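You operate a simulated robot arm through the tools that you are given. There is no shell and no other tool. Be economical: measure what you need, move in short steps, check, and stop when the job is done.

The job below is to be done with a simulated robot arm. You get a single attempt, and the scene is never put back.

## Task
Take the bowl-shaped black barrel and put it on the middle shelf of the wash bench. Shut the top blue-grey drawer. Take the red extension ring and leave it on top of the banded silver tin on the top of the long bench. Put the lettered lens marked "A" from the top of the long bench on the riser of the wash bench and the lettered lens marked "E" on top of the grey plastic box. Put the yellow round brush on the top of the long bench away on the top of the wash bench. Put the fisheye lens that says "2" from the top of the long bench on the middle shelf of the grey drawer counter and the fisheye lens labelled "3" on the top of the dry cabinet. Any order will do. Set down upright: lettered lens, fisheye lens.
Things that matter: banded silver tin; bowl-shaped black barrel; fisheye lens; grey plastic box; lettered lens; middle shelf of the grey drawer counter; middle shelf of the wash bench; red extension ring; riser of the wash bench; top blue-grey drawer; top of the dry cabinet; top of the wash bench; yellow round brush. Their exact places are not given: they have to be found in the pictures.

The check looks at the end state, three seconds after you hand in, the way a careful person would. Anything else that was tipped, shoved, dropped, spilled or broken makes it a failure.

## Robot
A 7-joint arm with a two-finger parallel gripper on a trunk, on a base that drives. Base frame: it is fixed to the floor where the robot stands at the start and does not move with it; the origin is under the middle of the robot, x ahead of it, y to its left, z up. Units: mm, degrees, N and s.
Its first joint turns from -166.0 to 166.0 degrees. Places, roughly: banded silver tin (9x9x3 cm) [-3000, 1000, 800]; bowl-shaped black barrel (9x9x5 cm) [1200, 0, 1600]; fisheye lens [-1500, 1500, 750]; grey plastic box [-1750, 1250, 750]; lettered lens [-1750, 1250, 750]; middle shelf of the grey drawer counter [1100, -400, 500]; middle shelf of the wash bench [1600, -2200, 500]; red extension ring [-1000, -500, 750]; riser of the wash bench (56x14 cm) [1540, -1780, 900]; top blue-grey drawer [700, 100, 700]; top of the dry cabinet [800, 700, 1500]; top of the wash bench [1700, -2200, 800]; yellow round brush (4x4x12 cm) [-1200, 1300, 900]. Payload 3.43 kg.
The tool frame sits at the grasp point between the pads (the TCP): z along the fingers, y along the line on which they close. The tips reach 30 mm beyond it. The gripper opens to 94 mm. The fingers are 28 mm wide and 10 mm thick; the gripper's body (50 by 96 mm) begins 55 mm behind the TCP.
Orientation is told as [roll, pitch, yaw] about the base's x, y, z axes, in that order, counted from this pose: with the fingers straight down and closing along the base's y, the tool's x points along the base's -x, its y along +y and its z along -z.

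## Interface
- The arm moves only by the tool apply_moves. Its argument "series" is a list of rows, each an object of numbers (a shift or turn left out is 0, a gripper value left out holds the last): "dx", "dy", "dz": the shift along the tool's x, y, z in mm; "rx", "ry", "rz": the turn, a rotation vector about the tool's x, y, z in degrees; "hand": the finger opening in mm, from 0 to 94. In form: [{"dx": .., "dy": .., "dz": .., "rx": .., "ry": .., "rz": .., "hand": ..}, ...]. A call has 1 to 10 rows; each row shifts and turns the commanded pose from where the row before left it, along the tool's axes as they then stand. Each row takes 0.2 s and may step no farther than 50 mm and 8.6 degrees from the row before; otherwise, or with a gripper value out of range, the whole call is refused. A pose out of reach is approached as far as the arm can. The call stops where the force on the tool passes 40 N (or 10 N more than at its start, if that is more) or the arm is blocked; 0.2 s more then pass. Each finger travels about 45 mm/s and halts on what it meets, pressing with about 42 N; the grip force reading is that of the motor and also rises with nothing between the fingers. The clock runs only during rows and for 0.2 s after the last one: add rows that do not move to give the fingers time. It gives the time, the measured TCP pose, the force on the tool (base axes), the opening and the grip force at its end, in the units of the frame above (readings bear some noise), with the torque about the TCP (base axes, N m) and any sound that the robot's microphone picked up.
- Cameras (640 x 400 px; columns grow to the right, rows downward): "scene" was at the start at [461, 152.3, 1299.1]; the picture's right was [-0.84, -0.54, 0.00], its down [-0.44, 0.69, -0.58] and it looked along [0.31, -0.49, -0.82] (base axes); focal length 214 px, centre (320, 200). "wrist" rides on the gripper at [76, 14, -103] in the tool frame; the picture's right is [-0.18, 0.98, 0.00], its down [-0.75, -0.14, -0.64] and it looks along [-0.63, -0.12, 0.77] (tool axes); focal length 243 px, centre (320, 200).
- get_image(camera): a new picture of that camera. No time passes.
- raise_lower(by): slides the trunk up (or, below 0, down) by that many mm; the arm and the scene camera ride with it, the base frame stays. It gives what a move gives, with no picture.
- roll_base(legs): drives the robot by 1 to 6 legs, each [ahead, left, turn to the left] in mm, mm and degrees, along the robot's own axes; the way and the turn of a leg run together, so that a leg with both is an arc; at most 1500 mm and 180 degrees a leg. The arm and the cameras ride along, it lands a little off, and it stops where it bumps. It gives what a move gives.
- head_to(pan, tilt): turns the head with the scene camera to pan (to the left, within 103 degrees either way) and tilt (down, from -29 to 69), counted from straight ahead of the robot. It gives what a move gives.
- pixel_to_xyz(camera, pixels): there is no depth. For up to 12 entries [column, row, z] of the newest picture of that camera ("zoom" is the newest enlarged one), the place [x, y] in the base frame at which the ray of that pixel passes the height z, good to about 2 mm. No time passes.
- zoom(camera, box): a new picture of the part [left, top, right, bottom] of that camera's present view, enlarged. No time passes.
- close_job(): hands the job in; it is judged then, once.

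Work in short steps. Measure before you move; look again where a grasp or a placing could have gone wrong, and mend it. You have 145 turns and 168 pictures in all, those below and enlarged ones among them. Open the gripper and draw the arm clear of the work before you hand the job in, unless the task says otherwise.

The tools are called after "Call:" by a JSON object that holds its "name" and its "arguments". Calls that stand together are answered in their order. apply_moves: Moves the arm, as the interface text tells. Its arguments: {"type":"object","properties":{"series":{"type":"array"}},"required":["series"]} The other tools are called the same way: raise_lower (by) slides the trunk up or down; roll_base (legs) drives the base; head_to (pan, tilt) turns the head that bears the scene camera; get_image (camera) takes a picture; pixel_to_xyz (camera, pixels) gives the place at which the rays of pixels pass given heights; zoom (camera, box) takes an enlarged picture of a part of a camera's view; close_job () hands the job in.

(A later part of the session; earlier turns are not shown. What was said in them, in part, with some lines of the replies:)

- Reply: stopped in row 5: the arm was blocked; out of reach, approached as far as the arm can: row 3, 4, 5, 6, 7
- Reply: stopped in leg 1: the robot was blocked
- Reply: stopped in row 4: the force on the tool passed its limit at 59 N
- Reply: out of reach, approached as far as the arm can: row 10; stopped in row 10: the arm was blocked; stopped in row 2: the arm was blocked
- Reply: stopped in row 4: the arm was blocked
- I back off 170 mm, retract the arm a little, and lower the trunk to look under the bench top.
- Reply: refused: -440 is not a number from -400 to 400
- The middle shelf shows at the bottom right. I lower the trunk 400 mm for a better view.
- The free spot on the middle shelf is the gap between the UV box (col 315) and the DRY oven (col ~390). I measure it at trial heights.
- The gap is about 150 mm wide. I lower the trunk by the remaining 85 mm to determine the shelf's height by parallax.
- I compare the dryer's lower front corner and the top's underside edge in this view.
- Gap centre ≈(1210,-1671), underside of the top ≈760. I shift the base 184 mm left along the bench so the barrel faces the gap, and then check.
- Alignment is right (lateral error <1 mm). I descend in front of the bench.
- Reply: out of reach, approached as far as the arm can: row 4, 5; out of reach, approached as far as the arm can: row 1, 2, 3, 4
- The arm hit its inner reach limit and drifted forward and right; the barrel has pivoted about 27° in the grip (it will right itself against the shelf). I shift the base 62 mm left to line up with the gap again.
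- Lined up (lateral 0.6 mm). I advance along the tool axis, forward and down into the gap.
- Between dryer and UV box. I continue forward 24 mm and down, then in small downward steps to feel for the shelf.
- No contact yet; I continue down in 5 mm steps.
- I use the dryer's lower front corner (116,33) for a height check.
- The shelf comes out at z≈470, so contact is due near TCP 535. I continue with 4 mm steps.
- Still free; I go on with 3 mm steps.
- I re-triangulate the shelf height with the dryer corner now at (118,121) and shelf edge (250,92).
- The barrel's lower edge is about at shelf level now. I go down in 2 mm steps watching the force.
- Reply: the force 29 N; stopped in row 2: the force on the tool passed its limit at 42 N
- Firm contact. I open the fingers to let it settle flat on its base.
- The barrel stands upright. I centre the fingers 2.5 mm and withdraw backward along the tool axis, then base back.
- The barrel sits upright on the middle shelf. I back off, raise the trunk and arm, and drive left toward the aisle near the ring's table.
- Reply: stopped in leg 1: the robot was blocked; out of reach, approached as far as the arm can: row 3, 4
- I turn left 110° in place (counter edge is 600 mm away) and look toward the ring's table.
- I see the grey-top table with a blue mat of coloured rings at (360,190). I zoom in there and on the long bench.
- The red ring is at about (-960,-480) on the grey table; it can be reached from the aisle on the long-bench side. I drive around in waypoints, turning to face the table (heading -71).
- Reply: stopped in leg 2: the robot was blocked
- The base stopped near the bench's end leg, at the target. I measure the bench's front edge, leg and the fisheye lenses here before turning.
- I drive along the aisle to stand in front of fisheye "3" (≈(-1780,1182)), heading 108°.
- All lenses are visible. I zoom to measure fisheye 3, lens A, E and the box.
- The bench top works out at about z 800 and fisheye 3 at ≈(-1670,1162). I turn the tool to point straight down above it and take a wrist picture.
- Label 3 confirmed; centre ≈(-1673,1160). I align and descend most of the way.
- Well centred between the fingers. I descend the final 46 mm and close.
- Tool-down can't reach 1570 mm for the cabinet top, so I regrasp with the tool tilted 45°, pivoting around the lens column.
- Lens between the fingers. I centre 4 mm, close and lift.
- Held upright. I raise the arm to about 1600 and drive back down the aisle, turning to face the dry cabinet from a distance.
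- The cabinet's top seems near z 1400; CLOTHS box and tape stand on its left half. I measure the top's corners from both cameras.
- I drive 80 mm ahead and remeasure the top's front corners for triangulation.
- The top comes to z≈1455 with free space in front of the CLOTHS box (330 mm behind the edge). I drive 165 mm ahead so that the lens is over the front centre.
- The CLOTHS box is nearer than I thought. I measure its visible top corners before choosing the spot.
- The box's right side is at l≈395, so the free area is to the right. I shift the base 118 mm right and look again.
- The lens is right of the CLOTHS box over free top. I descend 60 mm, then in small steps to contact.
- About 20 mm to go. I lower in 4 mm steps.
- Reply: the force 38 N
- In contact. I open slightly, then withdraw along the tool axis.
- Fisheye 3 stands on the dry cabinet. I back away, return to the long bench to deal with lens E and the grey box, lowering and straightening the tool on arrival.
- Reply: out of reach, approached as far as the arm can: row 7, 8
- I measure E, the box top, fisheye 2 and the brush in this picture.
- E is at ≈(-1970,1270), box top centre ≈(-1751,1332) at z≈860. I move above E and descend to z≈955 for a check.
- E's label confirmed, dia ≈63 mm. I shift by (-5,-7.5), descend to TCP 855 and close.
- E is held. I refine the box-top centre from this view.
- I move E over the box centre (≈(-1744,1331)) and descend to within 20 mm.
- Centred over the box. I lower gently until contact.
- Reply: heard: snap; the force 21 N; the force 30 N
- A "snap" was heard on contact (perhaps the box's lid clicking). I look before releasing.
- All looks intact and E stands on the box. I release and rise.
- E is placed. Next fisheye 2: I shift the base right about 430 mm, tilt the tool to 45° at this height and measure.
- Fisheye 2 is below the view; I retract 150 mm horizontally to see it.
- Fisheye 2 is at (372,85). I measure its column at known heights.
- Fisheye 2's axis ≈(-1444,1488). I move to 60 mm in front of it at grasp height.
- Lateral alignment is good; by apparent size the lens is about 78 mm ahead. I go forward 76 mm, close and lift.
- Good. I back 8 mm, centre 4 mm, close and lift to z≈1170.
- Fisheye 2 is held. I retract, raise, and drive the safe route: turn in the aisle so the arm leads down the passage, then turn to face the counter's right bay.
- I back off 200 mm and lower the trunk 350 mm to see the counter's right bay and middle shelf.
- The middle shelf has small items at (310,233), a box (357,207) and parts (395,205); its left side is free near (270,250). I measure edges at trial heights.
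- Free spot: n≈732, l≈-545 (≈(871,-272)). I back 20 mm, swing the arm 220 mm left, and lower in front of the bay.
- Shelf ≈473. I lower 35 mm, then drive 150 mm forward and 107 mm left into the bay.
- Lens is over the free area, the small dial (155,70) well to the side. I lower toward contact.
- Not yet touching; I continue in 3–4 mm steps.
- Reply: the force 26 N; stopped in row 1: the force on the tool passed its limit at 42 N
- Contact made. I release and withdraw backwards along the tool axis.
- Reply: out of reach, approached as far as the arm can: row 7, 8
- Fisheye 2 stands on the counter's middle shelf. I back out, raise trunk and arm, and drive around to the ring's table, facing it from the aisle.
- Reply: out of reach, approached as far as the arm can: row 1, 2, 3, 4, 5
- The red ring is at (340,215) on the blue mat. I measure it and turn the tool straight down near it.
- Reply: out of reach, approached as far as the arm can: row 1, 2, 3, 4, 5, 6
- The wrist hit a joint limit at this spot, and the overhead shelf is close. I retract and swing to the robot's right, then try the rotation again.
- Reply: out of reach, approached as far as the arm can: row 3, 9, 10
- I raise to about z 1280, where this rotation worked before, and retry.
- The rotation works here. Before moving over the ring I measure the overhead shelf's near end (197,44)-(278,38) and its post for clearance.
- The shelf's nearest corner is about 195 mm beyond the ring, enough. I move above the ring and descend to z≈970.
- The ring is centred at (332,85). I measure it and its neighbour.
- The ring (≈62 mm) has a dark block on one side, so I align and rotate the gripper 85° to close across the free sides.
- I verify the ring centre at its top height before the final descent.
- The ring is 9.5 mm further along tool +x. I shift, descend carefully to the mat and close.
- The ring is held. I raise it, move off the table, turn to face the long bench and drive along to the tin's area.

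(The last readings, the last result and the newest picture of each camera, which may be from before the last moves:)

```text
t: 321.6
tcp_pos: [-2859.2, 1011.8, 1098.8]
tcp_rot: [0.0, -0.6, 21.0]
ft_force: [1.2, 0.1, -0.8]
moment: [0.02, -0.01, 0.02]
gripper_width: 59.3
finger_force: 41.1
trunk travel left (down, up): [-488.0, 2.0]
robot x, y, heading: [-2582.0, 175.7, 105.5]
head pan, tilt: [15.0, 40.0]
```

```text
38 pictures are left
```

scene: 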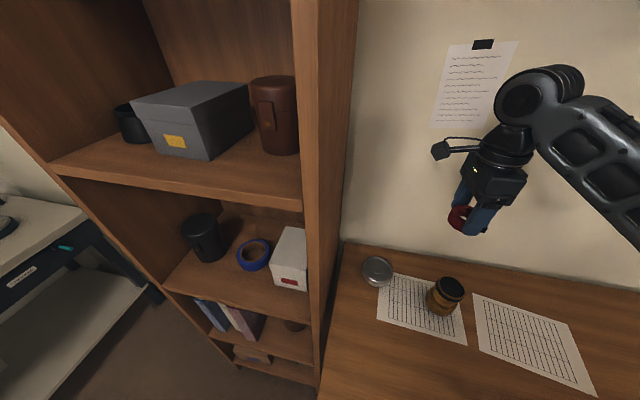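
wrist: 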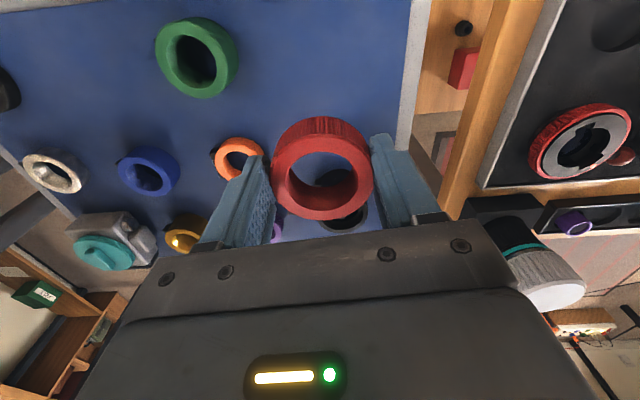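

The silver tin is at (378,270) near the bookcase. I measure it and view it with the wrist camera.

Call:
{"name": "pixel_to_xyz", "arguments": {"camera": "scene", "pixels": [[377, 269, 820], [377, 269, 840], [443, 300, 800], [340, 300, 1100]]}}

Call:
{"name": "get_image", "arguments": {"camera": "wrist"}}

Call:
{"name": "zoom", "arguments": {"camera": "scene", "box": [330, 220, 490, 340]}}

```text
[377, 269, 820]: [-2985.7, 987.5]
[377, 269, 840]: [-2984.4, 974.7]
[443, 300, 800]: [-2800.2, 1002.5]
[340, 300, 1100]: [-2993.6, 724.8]
```

```text
37 pictures are left
```

wrist: 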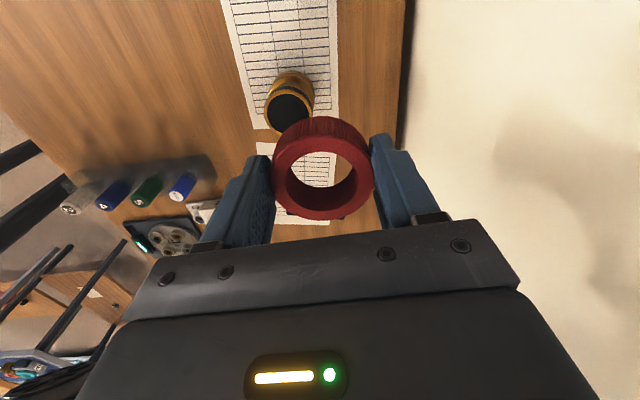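

```text
3.33 times, centred on (410, 280) of scene
```

zoom: 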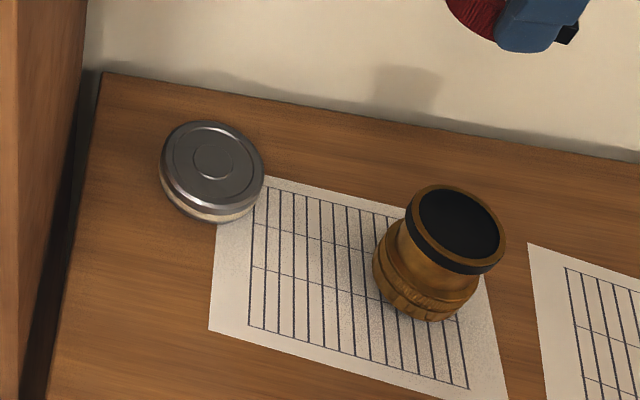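

Tin top centre ≈(-2985,982). I rotate the gripper back by 85° so the camera faces away from the bookcase, and move above the tin.

Call:
{"name": "apply_moves", "arguments": {"series": [{"rz": -8.5}, {"rz": -8.5}, {"rz": -8.5}, {"rz": -8.5}, {"rz": -8.5}, {"rz": -8.5}, {"rz": -8.5}, {"rz": -8.5}, {"rz": -8.5}, {"rz": -8.5}]}}

Call:
{"name": "apply_moves", "arguments": {"series": [{"dx": -2, "dy": 43}, {"dx": -2, "dy": 43}, {"dx": -2, "dy": 43}, {"dz": 40}, {"dz": 40}, {}]}}

Call:
{"name": "get_image", "arguments": {"camera": "wrist"}}

Call:
{"name": "get_image", "arguments": {"camera": "scene"}}

```text
t: 323.8
tcp_pos: [-2856.9, 1012.2, 1100.8]
tcp_rot: [-0.5, -0.1, 106.2]
ft_force: [-0.6, 0.0, -0.7]
moment: [-0.02, -0.01, 0.02]
gripper_width: 59.6
finger_force: 41.8
trunk travel left (down, up): [-488.0, 2.0]
robot x, y, heading: [-2586.1, 179.6, 105.7]
head pan, tilt: [15.0, 40.0]
```

```text
t: 325.2
tcp_pos: [-2983.3, 983.7, 1018.7]
tcp_rot: [-0.4, -0.1, 106.0]
ft_force: [0.1, 0.0, -0.4]
moment: [-0.01, 0.01, 0.0]
gripper_width: 59.6
finger_force: 41.5
trunk travel left (down, up): [-488.0, 2.0]
robot x, y, heading: [-2581.5, 182.1, 105.9]
head pan, tilt: [15.0, 40.0]
```

```text
35 pictures are left
```

wrist: 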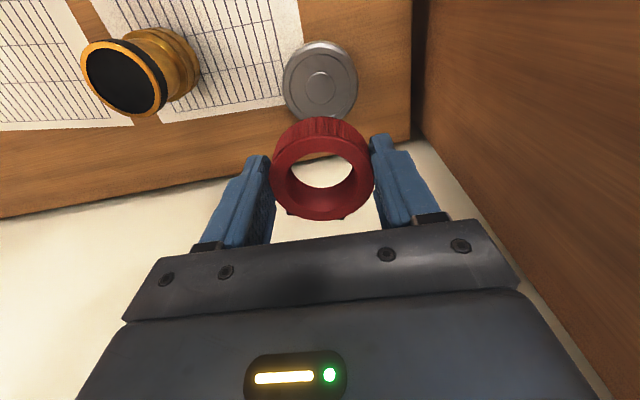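

```text
34 pictures are left
```

scene: 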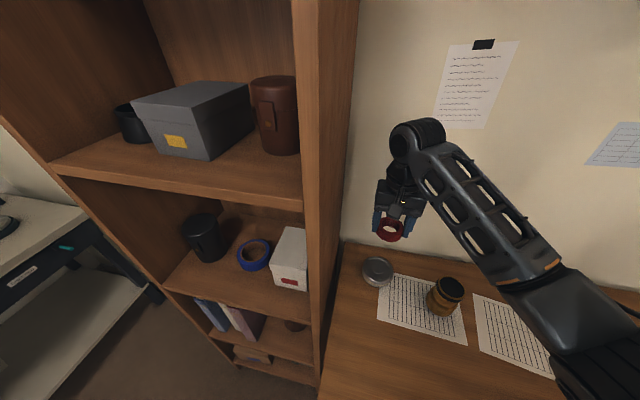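

I check the tin's top centre from the wrist picture at (321,82).

Call:
{"name": "pixel_to_xyz", "arguments": {"camera": "wrist", "pixels": [[321, 84, 830], [321, 84, 840], [283, 87, 830], [358, 80, 830]]}}

```text
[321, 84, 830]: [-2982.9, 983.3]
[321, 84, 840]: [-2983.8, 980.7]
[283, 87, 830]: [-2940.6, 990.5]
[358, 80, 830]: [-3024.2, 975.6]
```

Perfectly aligned. I descend to near, then feel for contact.

Call:
{"name": "apply_moves", "arguments": {"series": [{"dz": 45}, {"dz": 45}, {"dz": 35}, {"dz": 6}, {"dz": 5}]}}

Call:
{"name": "apply_moves", "arguments": {"series": [{"dz": 4}, {"dz": 3}, {"dz": 3}, {"dz": 3}, {"dz": 3}, {"dz": 3}]}}

Call:
{"name": "get_image", "arguments": {"camera": "wrist"}}

```text
t: 326.4
tcp_pos: [-2980.3, 983.5, 883.0]
tcp_rot: [-0.6, 0.0, 106.0]
ft_force: [-0.4, 0.1, -1.2]
moment: [0.0, 0.03, -0.01]
gripper_width: 59.7
finger_force: 42.4
trunk travel left (down, up): [-488.0, 2.0]
robot x, y, heading: [-2587.8, 179.9, 105.6]
head pan, tilt: [15.0, 40.0]
```

```text
t: 327.8
tcp_pos: [-2981.9, 983.4, 866.1]
tcp_rot: [-0.3, -0.2, 106.1]
ft_force: [3.8, -3.1, 12.1]
moment: [0.16, 0.23, 0.01]
gripper_width: 59.6
finger_force: 41.6
trunk travel left (down, up): [-488.0, 2.0]
robot x, y, heading: [-2585.7, 177.9, 105.5]
head pan, tilt: [15.0, 40.0]
```

```text
33 pictures are left
```

wrist: 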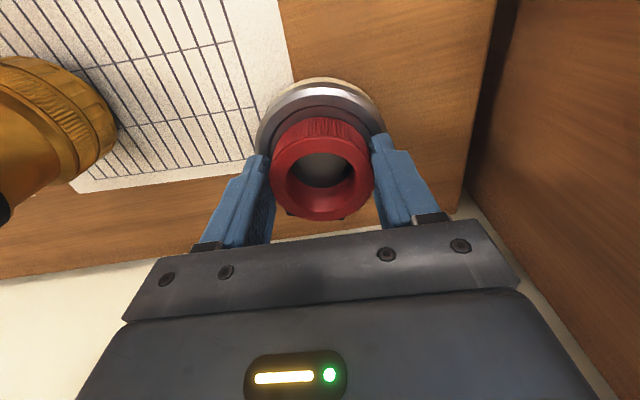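

Contact with the lid (12 N). I open and rise.

Call:
{"name": "apply_moves", "arguments": {"series": [{"hand": 80}, {}, {}, {"dz": -20}, {"dz": -40}, {"dz": -45}, {"dz": -45}, {"dz": -45}]}}

Call:
{"name": "get_image", "arguments": {"camera": "wrist"}}

```text
t: 329.6
tcp_pos: [-2983.8, 982.4, 1058.2]
tcp_rot: [-0.5, 0.0, 106.1]
ft_force: [-0.3, -0.3, -0.5]
moment: [0.0, 0.01, 0.02]
gripper_width: 80.0
finger_force: 0.1
trunk travel left (down, up): [-488.0, 2.0]
robot x, y, heading: [-2585.0, 179.7, 105.3]
head pan, tilt: [15.0, 40.0]
```

```text
32 pictures are left
```

wrist: 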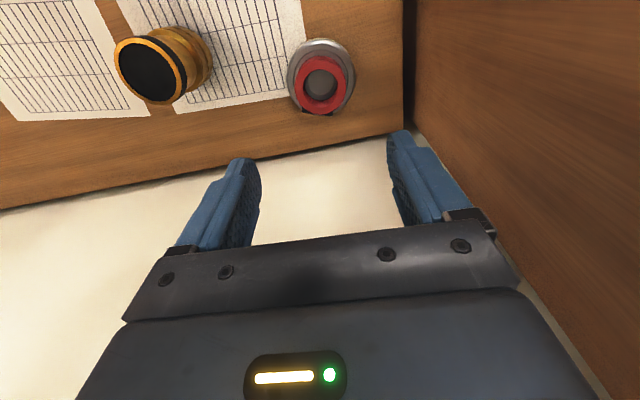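

The ring sits on the tin. I bring the arm back to the right, drive to lens A's place, and take a wrist picture.

Call:
{"name": "apply_moves", "arguments": {"series": [{"dy": -45}, {"dy": -45}, {"dy": -45}, {"dy": -45}, {"dy": -45}, {"dy": -45}, {"dy": -45}, {"dy": -45}, {"dx": 45}, {"dx": 45}]}}

Call:
{"name": "apply_moves", "arguments": {"series": [{"dx": 40, "hand": 94}, {"dx": 40}, {"dx": 30}]}}

Call:
{"name": "roll_base", "arguments": {"legs": [[-145, -1045, 2.7]]}}

Call:
{"name": "get_image", "arguments": {"camera": "wrist"}}

```text
t: 331.8
tcp_pos: [-2612.9, 995.7, 1059.0]
tcp_rot: [-0.4, 0.0, 106.1]
ft_force: [-0.6, 0.1, -0.6]
moment: [0.01, -0.02, 0.01]
gripper_width: 80.1
finger_force: 0.1
trunk travel left (down, up): [-488.0, 2.0]
robot x, y, heading: [-2581.9, 182.6, 105.6]
head pan, tilt: [15.0, 40.0]
```

```text
t: 332.6
tcp_pos: [-2581.8, 891.3, 1060.3]
tcp_rot: [-0.5, -0.2, 106.1]
ft_force: [-0.2, -0.3, -0.4]
moment: [0.02, -0.02, -0.02]
gripper_width: 93.9
finger_force: 0.1
trunk travel left (down, up): [-488.0, 2.0]
robot x, y, heading: [-2584.1, 179.3, 105.4]
head pan, tilt: [15.0, 40.0]
```

```text
t: 338.1
tcp_pos: [-1558.0, 1074.8, 1058.8]
tcp_rot: [-0.5, -0.1, 109.7]
ft_force: [0.4, 0.1, 0.1]
moment: [-0.04, 0.01, 0.05]
gripper_width: 93.6
finger_force: 0.2
trunk travel left (down, up): [-488.0, 2.0]
robot x, y, heading: [-1517.0, 364.2, 109.1]
head pan, tilt: [15.0, 40.0]
```

```text
31 pictures are left
```

wrist: 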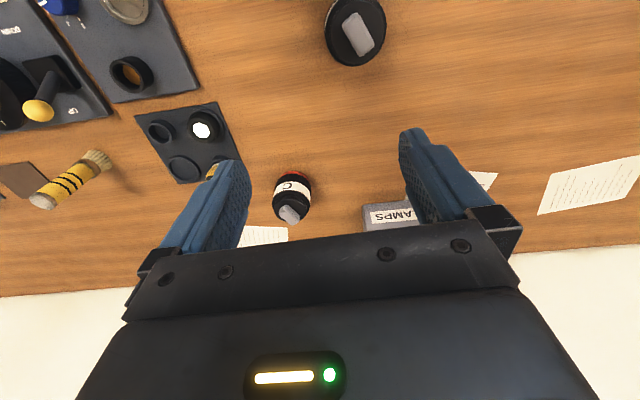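

Lens A is at (356,32) and the brush stands at (95,162). I measure both.

Call:
{"name": "pixel_to_xyz", "arguments": {"camera": "wrist", "pixels": [[356, 32, 850], [357, 36, 872], [326, 32, 845], [386, 32, 845], [97, 160, 805], [42, 202, 920], [60, 188, 890]]}}

```text
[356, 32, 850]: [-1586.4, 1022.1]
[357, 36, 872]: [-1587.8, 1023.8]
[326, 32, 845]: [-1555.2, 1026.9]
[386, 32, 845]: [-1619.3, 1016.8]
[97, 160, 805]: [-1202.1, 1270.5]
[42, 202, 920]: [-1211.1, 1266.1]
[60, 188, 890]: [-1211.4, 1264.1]
```

A's axis ≈(-1587,1022). I align, descend to TCP 855, close and lift.

Call:
{"name": "apply_moves", "arguments": {"series": [{"dx": 20, "dy": 22.6}, {"dx": 20, "dy": 22.6}, {"dz": 45}, {"dz": 45}, {"dz": 45}, {"dz": 40}, {"dz": 29}, {}]}}

Call:
{"name": "apply_moves", "arguments": {"series": [{"hand": 45}, {}, {}, {}, {}, {"dz": -10}, {"dz": -40}, {"dz": -45}, {"dz": -45}, {"dz": -45}]}}

Call:
{"name": "get_image", "arguments": {"camera": "wrist"}}

```text
t: 339.9
tcp_pos: [-1585.6, 1022.7, 855.8]
tcp_rot: [-0.6, -0.1, 109.7]
ft_force: [-0.4, 1.0, 0.4]
moment: [-0.01, 0.02, 0.0]
gripper_width: 93.9
finger_force: 0.1
trunk travel left (down, up): [-488.0, 2.0]
robot x, y, heading: [-1515.8, 366.0, 109.4]
head pan, tilt: [15.0, 40.0]
```

```text
t: 342.1
tcp_pos: [-1588.2, 1024.3, 1041.5]
tcp_rot: [-0.5, -0.1, 109.7]
ft_force: [-0.3, 0.6, -5.3]
moment: [-0.06, 0.0, -0.01]
gripper_width: 64.6
finger_force: 41.7
trunk travel left (down, up): [-488.0, 2.0]
robot x, y, heading: [-1517.4, 369.5, 109.3]
head pan, tilt: [15.0, 40.0]
```

```text
30 pictures are left
```

wrist: 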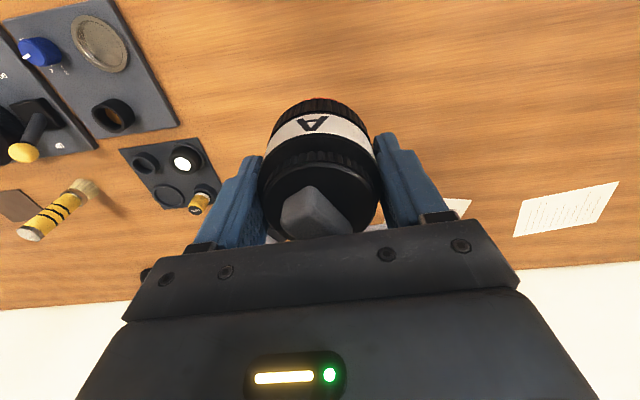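

Lens A is held. I raise it and drive the known route to the wash bench.

Call:
{"name": "apply_moves", "arguments": {"series": [{"dz": -45}, {"dz": -45}, {"dz": -45}, {"dz": -45}]}}

Call:
{"name": "roll_base", "arguments": {"legs": [[-50, 0, 0], [0, 0, -180], [100, 1310, 0], [1320, 60, 0], [1360, 40, 0], [0, 0, 90]]}}

Call:
{"name": "head_to", "arguments": {"pan": -15, "tilt": 45}}

Call:
{"name": "get_image", "arguments": {"camera": "scene"}}

Call:
{"name": "get_image", "arguments": {"camera": "wrist"}}

```text
t: 343.1
tcp_pos: [-1587.8, 1020.1, 1222.1]
tcp_rot: [-0.4, -0.2, 109.6]
ft_force: [0.3, -0.3, -5.6]
moment: [0.0, 0.02, 0.0]
gripper_width: 64.7
finger_force: 41.8
trunk travel left (down, up): [-488.0, 2.0]
robot x, y, heading: [-1517.4, 365.2, 109.1]
head pan, tilt: [15.0, 40.0]
```

```text
t: 374.0
tcp_pos: [1404.6, -1782.4, 1222.2]
tcp_rot: [-0.4, -0.1, 18.5]
ft_force: [0.1, -0.7, -5.6]
moment: [-0.01, 0.0, 0.0]
gripper_width: 64.5
finger_force: 41.6
trunk travel left (down, up): [-488.0, 2.0]
robot x, y, heading: [748.7, -1837.8, 18.2]
head pan, tilt: [15.0, 40.0]
```

```text
t: 375.0
tcp_pos: [1404.7, -1782.7, 1222.0]
tcp_rot: [-0.4, -0.1, 18.5]
ft_force: [-0.3, -1.3, -5.4]
moment: [0.0, 0.0, 0.0]
gripper_width: 64.4
finger_force: 42.3
trunk travel left (down, up): [-488.0, 2.0]
robot x, y, heading: [747.3, -1841.0, 18.1]
head pan, tilt: [-15.0, 45.0]
```

```text
29 pictures are left
```

scene: 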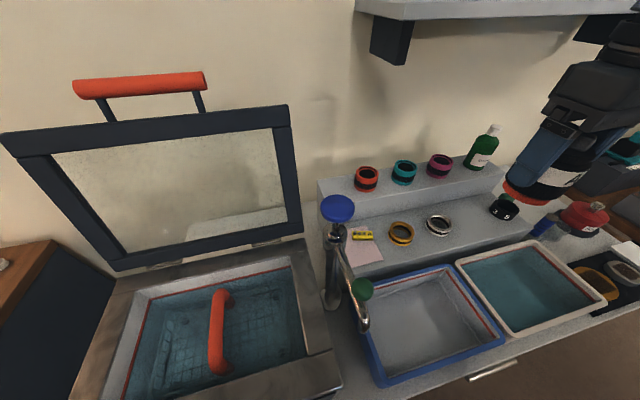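

```text
28 pictures are left
```

wrist: 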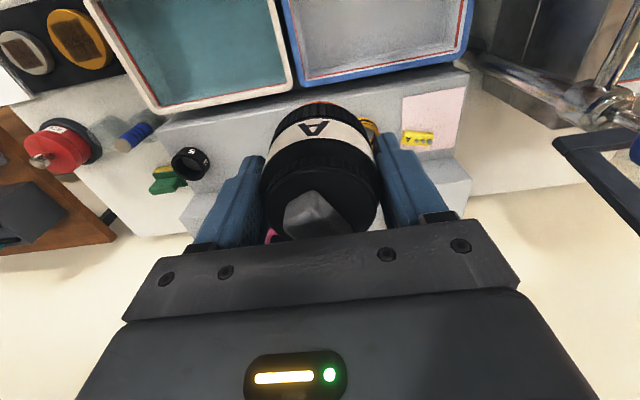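

I triangulate the lower step using the yellow piece (scene (362,236), wrist (418,139)) and the black ring, and the upper step using its front edge.

Call:
{"name": "pixel_to_xyz", "arguments": {"camera": "scene", "pixels": [[362, 237, 840], [362, 237, 870], [362, 237, 900], [504, 210, 840], [504, 210, 870], [504, 210, 900], [503, 181, 900], [503, 181, 950], [330, 216, 900], [330, 216, 950]]}}

Call:
{"name": "pixel_to_xyz", "arguments": {"camera": "wrist", "pixels": [[418, 139, 840], [418, 139, 870], [418, 139, 900], [190, 162, 840], [190, 162, 870], [190, 162, 900], [470, 180, 900], [470, 180, 950], [468, 70, 840], [468, 70, 870], [440, 150, 870]]}}

Call:
{"name": "zoom", "arguments": {"camera": "scene", "box": [300, 130, 560, 290]}}

```text
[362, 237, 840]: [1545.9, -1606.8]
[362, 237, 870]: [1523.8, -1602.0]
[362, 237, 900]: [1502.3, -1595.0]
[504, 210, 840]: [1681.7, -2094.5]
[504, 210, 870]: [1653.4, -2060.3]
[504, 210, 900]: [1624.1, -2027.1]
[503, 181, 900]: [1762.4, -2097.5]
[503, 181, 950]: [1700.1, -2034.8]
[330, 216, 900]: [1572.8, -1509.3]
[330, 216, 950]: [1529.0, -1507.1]
```

```text
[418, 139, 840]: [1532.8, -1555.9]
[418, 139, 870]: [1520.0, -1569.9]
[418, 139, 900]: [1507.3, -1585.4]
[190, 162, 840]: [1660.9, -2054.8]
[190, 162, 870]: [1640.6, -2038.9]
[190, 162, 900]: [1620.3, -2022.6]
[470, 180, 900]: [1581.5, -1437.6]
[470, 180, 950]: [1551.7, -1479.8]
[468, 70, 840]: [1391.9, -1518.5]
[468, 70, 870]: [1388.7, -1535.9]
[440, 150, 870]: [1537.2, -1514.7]
```

```text
2.46 times, centred on (430, 210) of scene
```

zoom: 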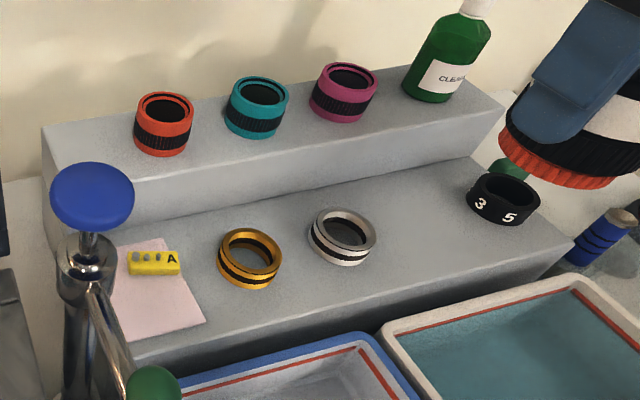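

The lower step is at z≈895 and matches the riser's given place (≈(1540,-1780)). I measure its rings and edges to find room for lens A.

Call:
{"name": "pixel_to_xyz", "arguments": {"camera": "zoom", "pixels": [[250, 262, 905], [343, 240, 905], [503, 202, 905], [377, 243, 905], [467, 205, 905], [575, 238, 895], [135, 358, 895], [475, 158, 895], [180, 215, 895], [415, 275, 895], [410, 180, 895]]}}

```text
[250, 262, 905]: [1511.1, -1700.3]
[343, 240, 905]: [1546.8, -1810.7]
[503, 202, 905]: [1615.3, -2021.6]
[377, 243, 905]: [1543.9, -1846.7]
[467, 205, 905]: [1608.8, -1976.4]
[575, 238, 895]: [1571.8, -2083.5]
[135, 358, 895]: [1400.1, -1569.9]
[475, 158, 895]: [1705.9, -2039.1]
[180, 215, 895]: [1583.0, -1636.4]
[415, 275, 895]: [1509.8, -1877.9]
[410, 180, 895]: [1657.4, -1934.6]
```

Between the silver ring (l -2222) and the black ring (l -2443) there are about 150 mm free. I move A over (1588,-1915) and descend to within 30 mm.

Call:
{"name": "apply_moves", "arguments": {"series": [{"dx": -26.4, "dy": -36.6}, {"dx": -26.4, "dy": -36.6}, {"dx": -26.4, "dy": -36.6}, {"dx": -26.4, "dy": -36.6}, {"dx": -26.4, "dy": -36.6}, {"dz": 45}, {"dz": 45}, {"dz": 45}, {"dz": 45}]}}

Call:
{"name": "get_image", "arguments": {"camera": "scene"}}

Call:
{"name": "get_image", "arguments": {"camera": "wrist"}}

```text
t: 377.0
tcp_pos: [1585.3, -1917.1, 1042.0]
tcp_rot: [-0.5, -0.2, 18.5]
ft_force: [-0.6, -0.8, -4.5]
moment: [0.02, -0.02, -0.02]
gripper_width: 64.6
finger_force: 42.4
trunk travel left (down, up): [-488.0, 2.0]
robot x, y, heading: [746.1, -1836.9, 18.2]
head pan, tilt: [-15.0, 45.0]
```

```text
26 pictures are left
```

scene: 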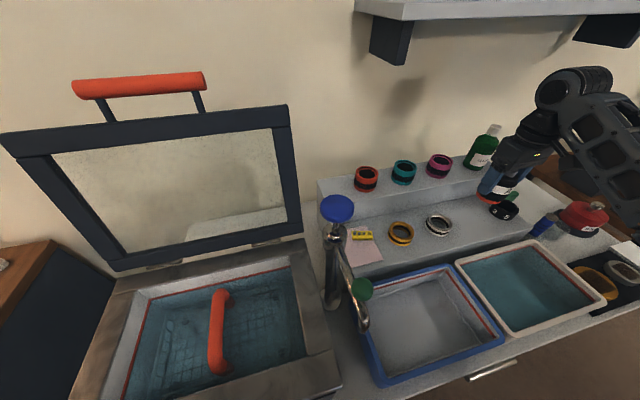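

```text
25 pictures are left
```

wrist: 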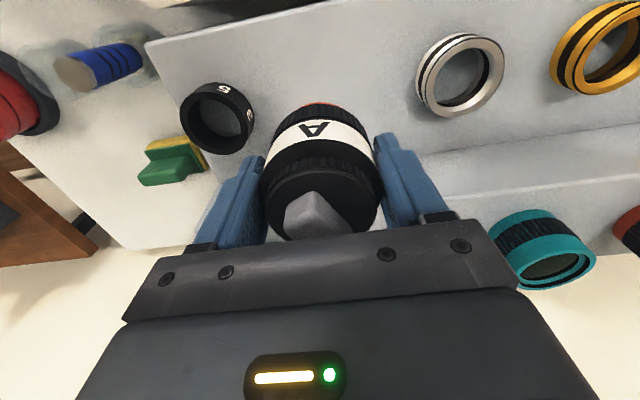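

I check both rings' positions from the wrist picture against the lens axis.

Call:
{"name": "pixel_to_xyz", "arguments": {"camera": "wrist", "pixels": [[218, 120, 905], [460, 77, 905], [256, 125, 905], [415, 85, 905], [146, 42, 895], [420, 155, 895]]}}

```text
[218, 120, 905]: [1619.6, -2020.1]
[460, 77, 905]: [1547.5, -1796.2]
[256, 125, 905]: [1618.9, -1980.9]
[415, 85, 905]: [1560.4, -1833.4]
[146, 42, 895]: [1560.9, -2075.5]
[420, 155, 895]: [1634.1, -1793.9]
```

Good; I shift 7 mm and lower, feeling for contact near TCP 950.

Call:
{"name": "apply_moves", "arguments": {"series": [{"dy": 7}, {"dz": 40}, {"dz": 30}, {"dz": 6}, {"dz": 4}, {"dz": 3}, {"dz": 3}]}}

Call:
{"name": "apply_moves", "arguments": {"series": [{"dz": 3}, {"dz": 3}, {"dz": 3}, {"dz": 3}, {"dz": 3}]}}

Call:
{"name": "zoom", "arguments": {"camera": "scene", "box": [400, 130, 560, 250]}}

```text
t: 378.6
tcp_pos: [1586.1, -1909.9, 957.7]
tcp_rot: [-0.6, 0.0, 18.4]
ft_force: [0.0, 0.4, -4.9]
moment: [0.01, 0.03, 0.0]
gripper_width: 64.5
finger_force: 42.4
trunk travel left (down, up): [-488.0, 2.0]
robot x, y, heading: [749.5, -1839.9, 18.0]
head pan, tilt: [-15.0, 45.0]
```

```text
t: 379.4
tcp_pos: [1588.4, -1911.2, 953.7]
tcp_rot: [-0.8, -0.7, 18.6]
ft_force: [-4.4, 1.3, 18.2]
moment: [0.23, 0.35, -0.02]
gripper_width: 64.6
finger_force: 42.4
trunk travel left (down, up): [-488.0, 2.0]
robot x, y, heading: [749.7, -1843.0, 18.1]
head pan, tilt: [-15.0, 45.0]
heard: snap
stopped in row 4: the force on the tool passed its limit at 42 N (the readings are from after the stop); the commanded pose is now the measured one
```

```text
3.33 times, centred on (480, 190) of scene
```

zoom: 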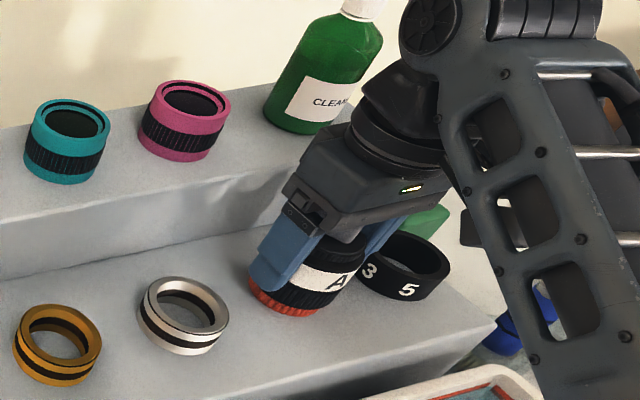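

A stands on the riser (the "snap" is its normal seating sound, as with E). I release, rise, take a picture, retract and drive back for the brush.

Call:
{"name": "apply_moves", "arguments": {"series": [{"dz": -1.5}, {"hand": 82}, {}, {}, {"dz": -25}, {"dz": -45}, {"dz": -45}, {"dz": -45}, {"dz": -45}]}}

Call:
{"name": "get_image", "arguments": {"camera": "wrist"}}

Call:
{"name": "apply_moves", "arguments": {"series": [{"dx": 30, "dy": 38}, {"dx": 30, "dy": 38}, {"dx": 30, "dy": 38}, {"dx": 30, "dy": 38}, {"dy": 38}, {"hand": 94}]}}

Call:
{"name": "roll_base", "arguments": {"legs": [[0, 0, -90], [-1360, -40, 0], [-1320, -60, 0], [-100, -600, 0], [0, 0, 180], [80, 264, 0]]}}

Call:
{"name": "get_image", "arguments": {"camera": "wrist"}}

```text
t: 381.4
tcp_pos: [1586.9, -1908.1, 1158.9]
tcp_rot: [-0.7, -0.4, 18.7]
ft_force: [-0.3, 0.4, -0.1]
moment: [-0.04, 0.01, 0.0]
gripper_width: 81.9
finger_force: 0.0
trunk travel left (down, up): [-488.0, 2.0]
robot x, y, heading: [746.2, -1841.9, 17.9]
head pan, tilt: [-15.0, 45.0]
```

```text
23 pictures are left
```

wrist: 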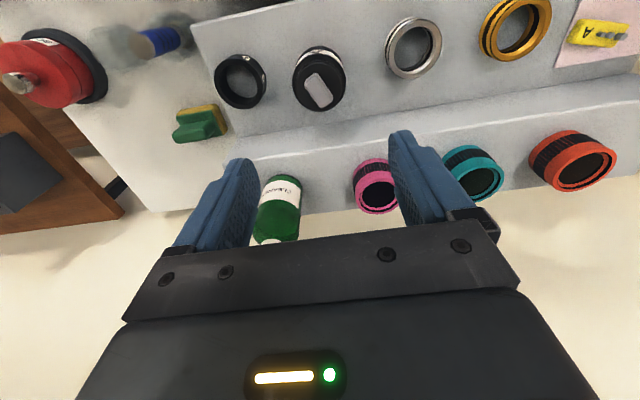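

```text
t: 382.8
tcp_pos: [1409.2, -1769.0, 1154.2]
tcp_rot: [-0.7, -0.5, 18.5]
ft_force: [-0.4, 0.2, -0.9]
moment: [0.01, 0.01, -0.02]
gripper_width: 94.1
finger_force: 0.0
trunk travel left (down, up): [-488.0, 2.0]
robot x, y, heading: [745.6, -1839.8, 18.1]
head pan, tilt: [-15.0, 45.0]
```

```text
t: 411.5
tcp_pos: [-1152.9, 1232.4, 1153.9]
tcp_rot: [-0.7, -0.5, 108.2]
ft_force: [0.5, -0.5, -1.0]
moment: [0.0, -0.02, 0.01]
gripper_width: 93.8
finger_force: 0.1
trunk travel left (down, up): [-488.0, 2.0]
robot x, y, heading: [-1086.9, 563.9, 107.9]
head pan, tilt: [-15.0, 45.0]
```

```text
22 pictures are left
```

wrist: 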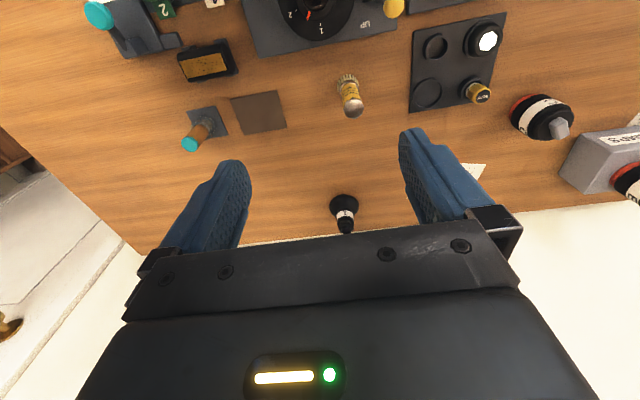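

A stands on the riser between the rings. The brush is at (348,80)–(352,108); I measure its axis and zoom.

Call:
{"name": "pixel_to_xyz", "arguments": {"camera": "wrist", "pixels": [[347, 83, 805], [352, 107, 915], [352, 107, 900], [350, 98, 870]]}}

Call:
{"name": "zoom", "arguments": {"camera": "wrist", "box": [300, 50, 400, 130]}}

```text
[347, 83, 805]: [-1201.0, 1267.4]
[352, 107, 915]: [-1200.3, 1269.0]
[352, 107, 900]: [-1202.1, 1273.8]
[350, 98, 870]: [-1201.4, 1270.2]
```

```text
5.00 times, centred on (350, 90) of wrist
```

zoom: 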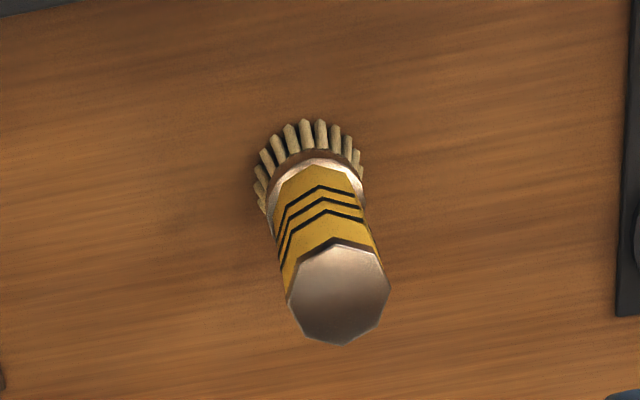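

Brush axis ≈(-1201,1269). I grasp its handle, lift, and drive to the wash bench (a bit further right this time).

Call:
{"name": "apply_moves", "arguments": {"series": [{"dx": -25, "dy": 17}, {"dx": -25, "dy": 17}, {"dz": 45}, {"dz": 45}, {"dz": 45}, {"dz": 45}, {"dz": 45}, {"dz": 45}, {"dz": 4}]}}

Call:
{"name": "apply_moves", "arguments": {"series": [{"hand": 12}, {}, {}, {}, {}, {}, {"dz": -15}, {"dz": -40}, {"dz": -45}, {"dz": -45}]}}

Call:
{"name": "get_image", "arguments": {"camera": "wrist"}}

```text
t: 413.5
tcp_pos: [-1198.6, 1271.5, 879.8]
tcp_rot: [-0.7, -0.5, 108.2]
ft_force: [0.1, 0.0, 0.0]
moment: [0.02, 0.03, -0.01]
gripper_width: 94.1
finger_force: 0.1
trunk travel left (down, up): [-488.0, 2.0]
robot x, y, heading: [-1087.0, 570.5, 107.5]
head pan, tilt: [-15.0, 45.0]
```

```text
t: 415.7
tcp_pos: [-1198.7, 1269.3, 1024.3]
tcp_rot: [-0.7, -0.5, 108.2]
ft_force: [-1.0, -0.1, -0.2]
moment: [0.03, -0.03, 0.04]
gripper_width: 27.8
finger_force: 42.0
trunk travel left (down, up): [-488.0, 2.0]
robot x, y, heading: [-1085.5, 567.5, 107.6]
head pan, tilt: [-15.0, 45.0]
```

```text
20 pictures are left
```

wrist: 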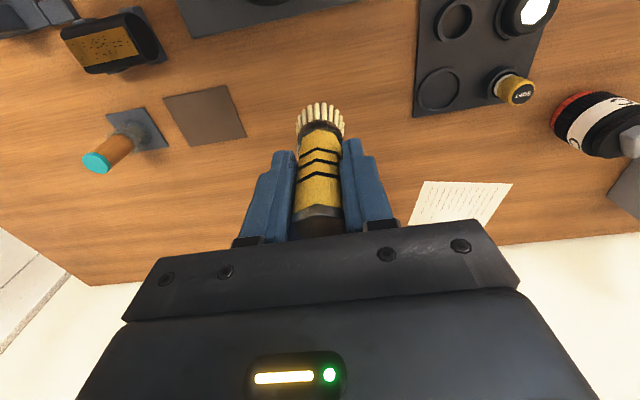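

Brush held. I raise it and drive to the wash bench, then look at the free bench-top area.

Call:
{"name": "apply_moves", "arguments": {"series": [{"dz": -45}, {"dz": -45}, {"dz": -45}, {"dz": -45}]}}

Call:
{"name": "roll_base", "arguments": {"legs": [[-80, -235, 0.5], [0, 0, -180], [112, 604, 0], [1450, 60, 0], [1450, 40, 0], [0, 0, 91]]}}

Call:
{"name": "head_to", "arguments": {"pan": -20, "tilt": 45}}

Call:
{"name": "get_image", "arguments": {"camera": "scene"}}

Call:
{"name": "get_image", "arguments": {"camera": "wrist"}}

```text
t: 416.7
tcp_pos: [-1203.5, 1265.9, 1202.4]
tcp_rot: [-0.7, -0.5, 108.2]
ft_force: [0.0, -0.3, -1.1]
moment: [-0.01, 0.02, 0.0]
gripper_width: 28.0
finger_force: 41.8
trunk travel left (down, up): [-488.0, 2.0]
robot x, y, heading: [-1086.4, 567.1, 107.7]
head pan, tilt: [-15.0, 45.0]
```

```text
t: 446.4
tcp_pos: [1444.3, -1916.3, 1203.1]
tcp_rot: [-0.8, -0.5, 20.2]
ft_force: [-0.1, -0.7, -0.5]
moment: [-0.02, -0.03, 0.01]
gripper_width: 27.7
finger_force: 41.8
trunk travel left (down, up): [-488.0, 2.0]
robot x, y, heading: [748.3, -2054.9, 19.7]
head pan, tilt: [-15.0, 45.0]
```

```text
t: 447.0
tcp_pos: [1442.9, -1917.1, 1201.5]
tcp_rot: [-0.6, -0.5, 20.2]
ft_force: [-0.4, 0.0, -1.0]
moment: [0.0, -0.02, 0.02]
gripper_width: 28.0
finger_force: 41.8
trunk travel left (down, up): [-488.0, 2.0]
robot x, y, heading: [749.7, -2057.0, 19.8]
head pan, tilt: [-20.0, 45.0]
```

```text
19 pictures are left
```

scene: 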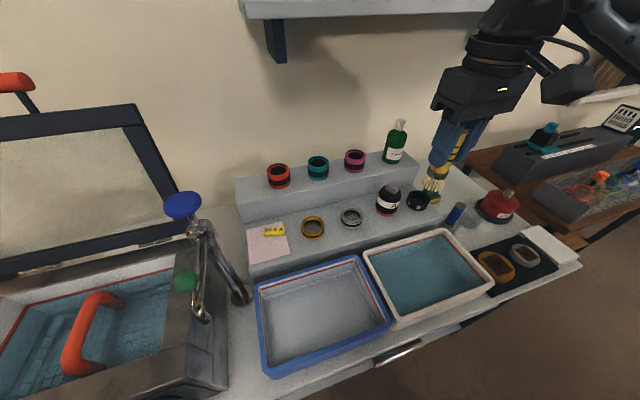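

```text
18 pictures are left
```

wrist: 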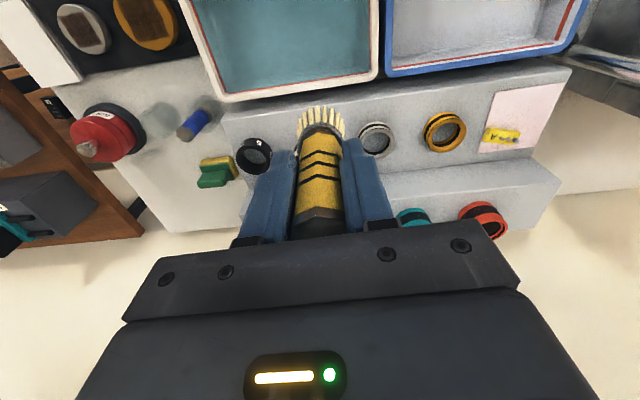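

I measure the candidate free area right of the green sponge and its surroundings at bench height.

Call:
{"name": "zoom", "arguments": {"camera": "wrist", "box": [40, 60, 280, 240]}}

Call:
{"name": "pixel_to_xyz", "arguments": {"camera": "wrist", "pixels": [[165, 190, 800], [215, 178, 800], [195, 160, 800], [135, 135, 800], [190, 125, 800], [168, 232, 800], [128, 180, 800], [225, 225, 800], [160, 165, 800]]}}

Call:
{"name": "pixel_to_xyz", "arguments": {"camera": "scene", "pixels": [[465, 190, 800], [450, 175, 800], [447, 228, 800], [480, 215, 800], [436, 197, 800]]}}

```text
2.22 times, centred on (160, 150) of wrist
```

zoom: 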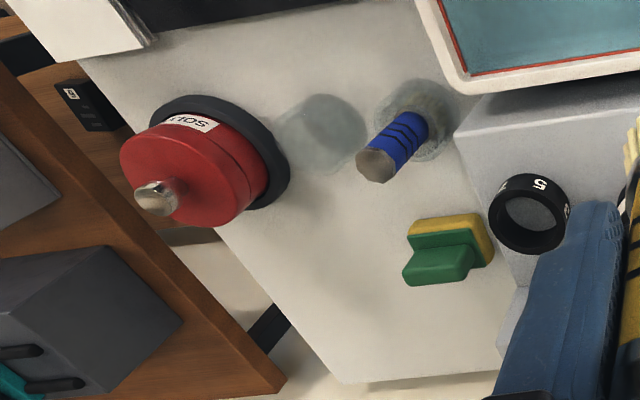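

```text
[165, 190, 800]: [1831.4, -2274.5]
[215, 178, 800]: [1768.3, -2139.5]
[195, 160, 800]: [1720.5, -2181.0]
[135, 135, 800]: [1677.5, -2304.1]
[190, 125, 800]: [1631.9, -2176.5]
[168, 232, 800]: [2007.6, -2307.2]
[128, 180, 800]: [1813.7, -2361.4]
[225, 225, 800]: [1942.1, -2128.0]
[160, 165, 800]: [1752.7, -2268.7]
```

```text
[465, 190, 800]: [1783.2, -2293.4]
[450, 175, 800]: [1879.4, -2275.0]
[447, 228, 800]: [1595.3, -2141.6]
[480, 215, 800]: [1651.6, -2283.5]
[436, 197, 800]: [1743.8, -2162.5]
```

The free spot near (1765,-2255) lies under the wall shelf, so I measure the shelf's front edge for arm clearance before choosing the path.

Call:
{"name": "pixel_to_xyz", "arguments": {"camera": "scene", "pixels": [[300, 17, 1250], [300, 17, 1280], [300, 17, 1320], [480, 12, 1250], [480, 12, 1280], [480, 12, 1320]]}}

Call:
{"name": "roll_base", "arguments": {"legs": [[40, -345, 0]]}}

Call:
{"name": "head_to", "arguments": {"pan": -20, "tilt": 30}}

Call:
{"name": "get_image", "arguments": {"camera": "scene"}}

Call:
{"name": "get_image", "arguments": {"camera": "wrist"}}

```text
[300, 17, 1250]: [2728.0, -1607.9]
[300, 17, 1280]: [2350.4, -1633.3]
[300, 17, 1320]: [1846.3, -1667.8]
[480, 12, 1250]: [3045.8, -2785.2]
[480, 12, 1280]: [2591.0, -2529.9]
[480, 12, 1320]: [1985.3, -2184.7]
```

```text
t: 449.3
tcp_pos: [1599.2, -2224.8, 1202.4]
tcp_rot: [-0.7, -0.5, 20.5]
ft_force: [0.1, 0.0, -0.4]
moment: [0.0, -0.01, 0.0]
gripper_width: 28.5
finger_force: 42.4
trunk travel left (down, up): [-488.0, 2.0]
robot x, y, heading: [907.2, -2368.0, 20.0]
head pan, tilt: [-20.0, 45.0]
```

```text
t: 450.1
tcp_pos: [1599.5, -2224.1, 1202.7]
tcp_rot: [-0.7, -0.4, 20.4]
ft_force: [-0.6, -0.6, -0.1]
moment: [0.0, 0.02, -0.01]
gripper_width: 28.0
finger_force: 41.8
trunk travel left (down, up): [-488.0, 2.0]
robot x, y, heading: [903.1, -2367.8, 19.8]
head pan, tilt: [-20.0, 30.0]
```

```text
16 pictures are left
```

scene: 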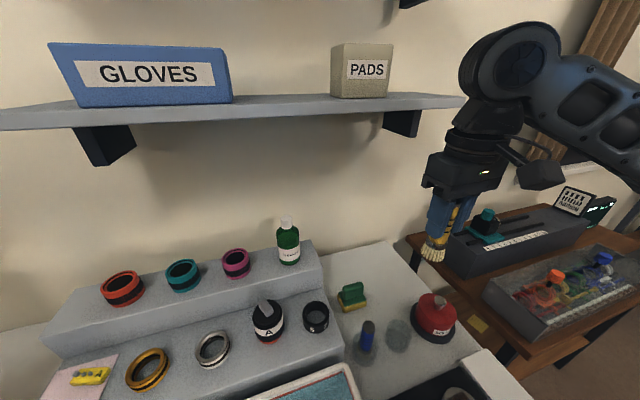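

```text
15 pictures are left
```

wrist: 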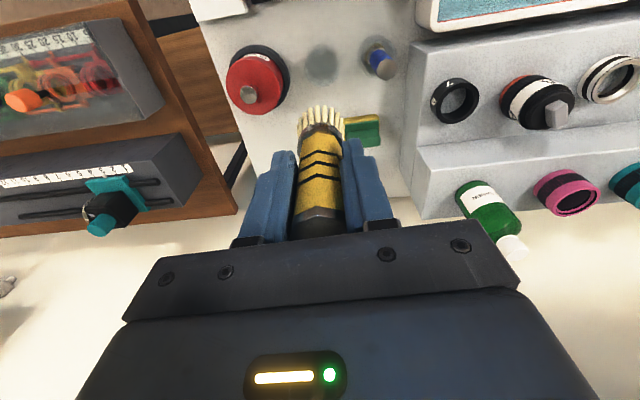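

The shelf is above the target, but the arm was clear at n≈865 before. I plan to descend at n≈865 and slip forward low. I measure the sponge, red pot and puddle in the present wrist picture.

Call:
{"name": "zoom", "arguments": {"camera": "wrist", "box": [220, 20, 420, 170]}}

Call:
{"name": "pixel_to_xyz", "arguments": {"camera": "wrist", "pixels": [[290, 75, 805], [258, 78, 805], [322, 65, 800], [346, 120, 815], [383, 118, 815], [382, 147, 815], [270, 140, 800], [245, 120, 800], [290, 120, 800]]}}

```text
2.67 times, centred on (320, 95) of wrist
```

zoom: 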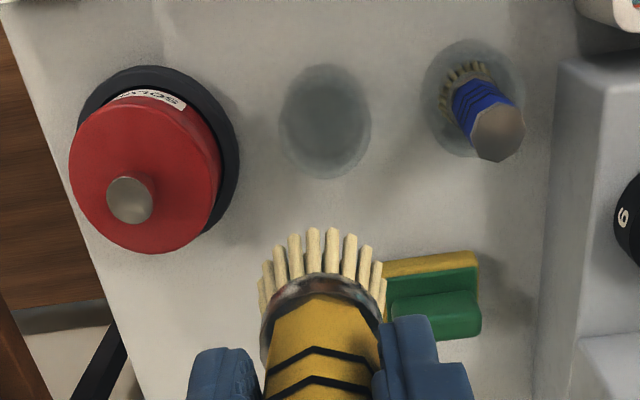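

```text
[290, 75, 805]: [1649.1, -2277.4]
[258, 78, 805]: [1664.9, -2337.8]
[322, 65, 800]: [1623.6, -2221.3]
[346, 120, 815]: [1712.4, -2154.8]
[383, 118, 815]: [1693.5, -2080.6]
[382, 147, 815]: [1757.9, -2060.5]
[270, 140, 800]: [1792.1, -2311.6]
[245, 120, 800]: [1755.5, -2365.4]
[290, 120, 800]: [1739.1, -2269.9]
```

The round marks look like brush rests; I'll use plain bench top beside: (1698,-2227), clear of sponge, mark and red pot. I move there and descend.

Call:
{"name": "apply_moves", "arguments": {"series": [{"dx": -45, "dy": -18.5}, {"dx": -45, "dy": -18.5}, {"dz": 48}, {"dz": 48}, {"dz": 48}, {"dz": 48}, {"dz": 48}, {}]}}

Call:
{"name": "get_image", "arguments": {"camera": "wrist"}}

Call:
{"name": "get_image", "arguments": {"camera": "scene"}}

```text
t: 451.9
tcp_pos: [1698.2, -2229.1, 967.0]
tcp_rot: [-0.7, -0.4, 20.4]
ft_force: [-0.2, 1.0, -0.5]
moment: [-0.01, 0.01, -0.04]
gripper_width: 28.2
finger_force: 42.2
trunk travel left (down, up): [-488.0, 2.0]
robot x, y, heading: [906.0, -2370.3, 19.9]
head pan, tilt: [-20.0, 30.0]
```

```text
13 pictures are left
```

wrist: 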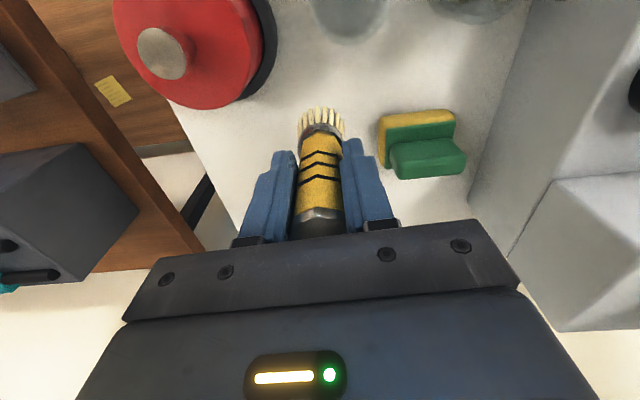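

```text
12 pictures are left
```

scene: 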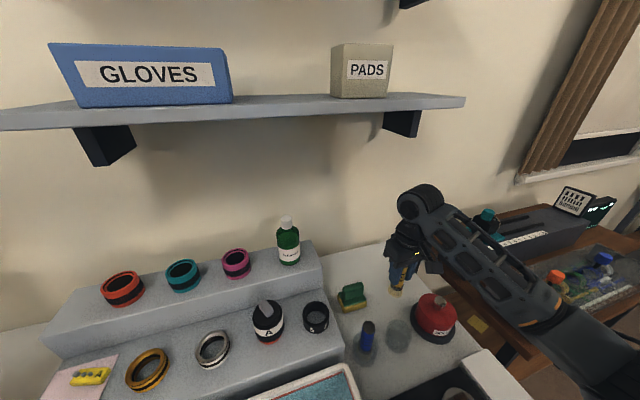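

All clear. I lower toward the bench top and feel for contact.

Call:
{"name": "apply_moves", "arguments": {"series": [{"dz": 40}, {"dz": 30}, {"dz": 5}, {"dz": 4}, {"dz": 4}]}}

Call:
{"name": "apply_moves", "arguments": {"series": [{"dz": 3}, {"dz": 3}, {"dz": 3}, {"dz": 3}, {"dz": 3}, {"dz": 3}]}}

Call:
{"name": "get_image", "arguments": {"camera": "wrist"}}

```text
t: 453.1
tcp_pos: [1700.3, -2230.7, 881.8]
tcp_rot: [-0.7, -0.5, 20.4]
ft_force: [-0.7, -0.3, 0.0]
moment: [0.0, 0.0, -0.03]
gripper_width: 28.1
finger_force: 42.2
trunk travel left (down, up): [-488.0, 2.0]
robot x, y, heading: [906.9, -2366.6, 19.8]
head pan, tilt: [-20.0, 30.0]
```

```text
t: 453.6
tcp_pos: [1700.6, -2230.9, 881.0]
tcp_rot: [-0.9, -0.8, 20.6]
ft_force: [-6.4, 1.0, 22.1]
moment: [0.25, 0.74, 0.07]
gripper_width: 28.1
finger_force: 42.1
trunk travel left (down, up): [-488.0, 2.0]
robot x, y, heading: [904.5, -2369.2, 19.8]
head pan, tilt: [-20.0, 30.0]
stopped in row 2: the force on the tool passed its limit at 43 N (the readings are from after the stop); the commanded pose is now the measured one
```

```text
11 pictures are left
```

wrist: 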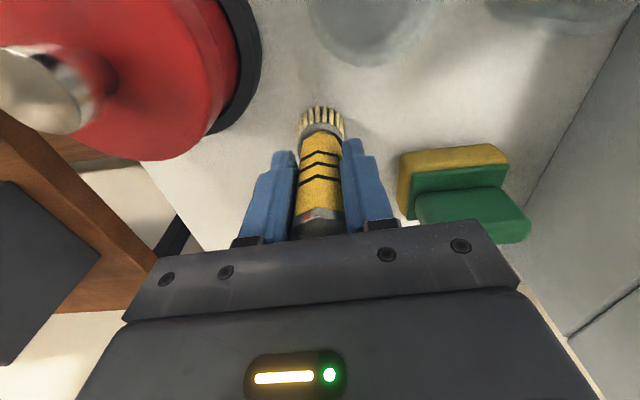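

Contact made. I open modestly (48 mm) to stay off the sponge, then rise straight up.

Call:
{"name": "apply_moves", "arguments": {"series": [{"dz": -1.5}, {"hand": 46}, {}, {}, {"dz": -20}, {"dz": -40}, {"dz": -45}, {"dz": -45}, {"dz": -45}, {"dz": -45}]}}

Call:
{"name": "get_image", "arguments": {"camera": "wrist"}}

```text
t: 455.8
tcp_pos: [1696.6, -2228.8, 1118.9]
tcp_rot: [-0.8, -0.7, 20.6]
ft_force: [0.0, -0.1, 0.3]
moment: [-0.04, 0.04, -0.01]
gripper_width: 46.0
finger_force: 0.1
trunk travel left (down, up): [-488.0, 2.0]
robot x, y, heading: [907.0, -2370.8, 20.4]
head pan, tilt: [-20.0, 30.0]
```

```text
10 pictures are left
```

wrist: 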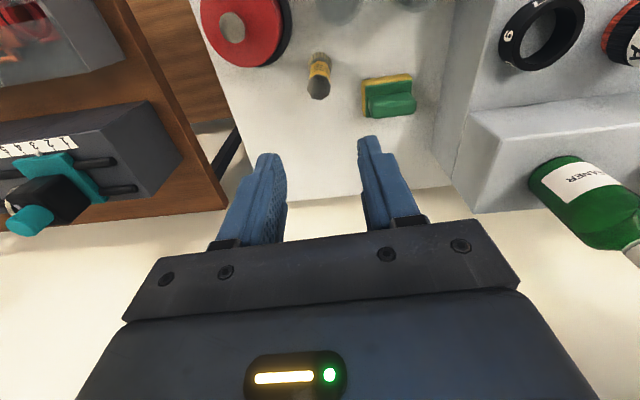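

The brush stands on the bench top. I draw the arm clear, opening the gripper, and take one last look at the bench.

Call:
{"name": "apply_moves", "arguments": {"series": [{"dx": 45, "dz": -20}, {"dx": 45, "dz": -20}, {"dx": 45, "hand": 94}, {"dx": 40}, {}]}}

Call:
{"name": "roll_base", "arguments": {"legs": [[-120, 0, 0]]}}

Call:
{"name": "get_image", "arguments": {"camera": "scene"}}

```text
t: 457.0
tcp_pos: [1531.1, -2290.0, 1156.1]
tcp_rot: [-0.9, -0.8, 20.6]
ft_force: [-0.4, -0.2, 1.0]
moment: [0.02, 0.0, 0.01]
gripper_width: 94.0
finger_force: 0.0
trunk travel left (down, up): [-488.0, 2.0]
robot x, y, heading: [905.3, -2366.7, 20.0]
head pan, tilt: [-20.0, 30.0]
```

```text
t: 458.2
tcp_pos: [1417.3, -2331.1, 1156.0]
tcp_rot: [-0.7, -0.8, 20.5]
ft_force: [-0.2, -0.3, -0.3]
moment: [0.02, -0.01, -0.01]
gripper_width: 94.0
finger_force: 0.0
trunk travel left (down, up): [-488.0, 2.0]
robot x, y, heading: [793.5, -2409.6, 19.8]
head pan, tilt: [-20.0, 30.0]
```

```text
9 pictures are left
```

scene: 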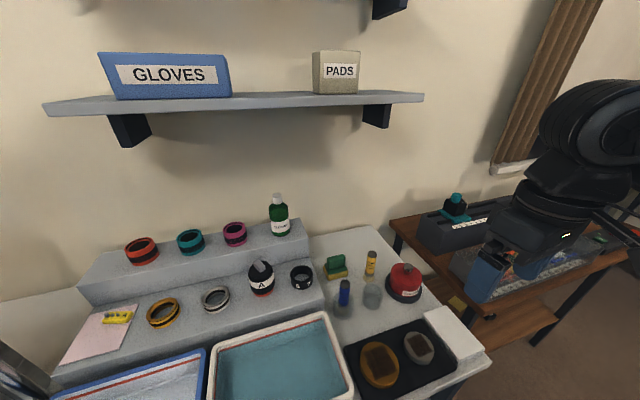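

Lens A (262,278) and the brush (370,262) both stand upright on the wash bench, and the arm is clear of the work. I hand in the job.

Call:
{"name": "close_job", "arguments": {}}

```text
The job is handed in.
```

I finished all eight parts of the job and handed it in, with the gripper open and the arm clear. I haven't seen a verdict.

- **Lens A:** the riser has two steps. I used the lower one because its height and position match the place you gave for the riser.
- **Snap sounds:** I heard a snap when lens E was set on the grey box, and again when lens A was set on the riser. Neither picture showed any damage, so I took it as the lenses seating.
- **Base bumps:** the base was stopped short a few times near tables. The pictures I took afterwards showed nothing moved or tipped.
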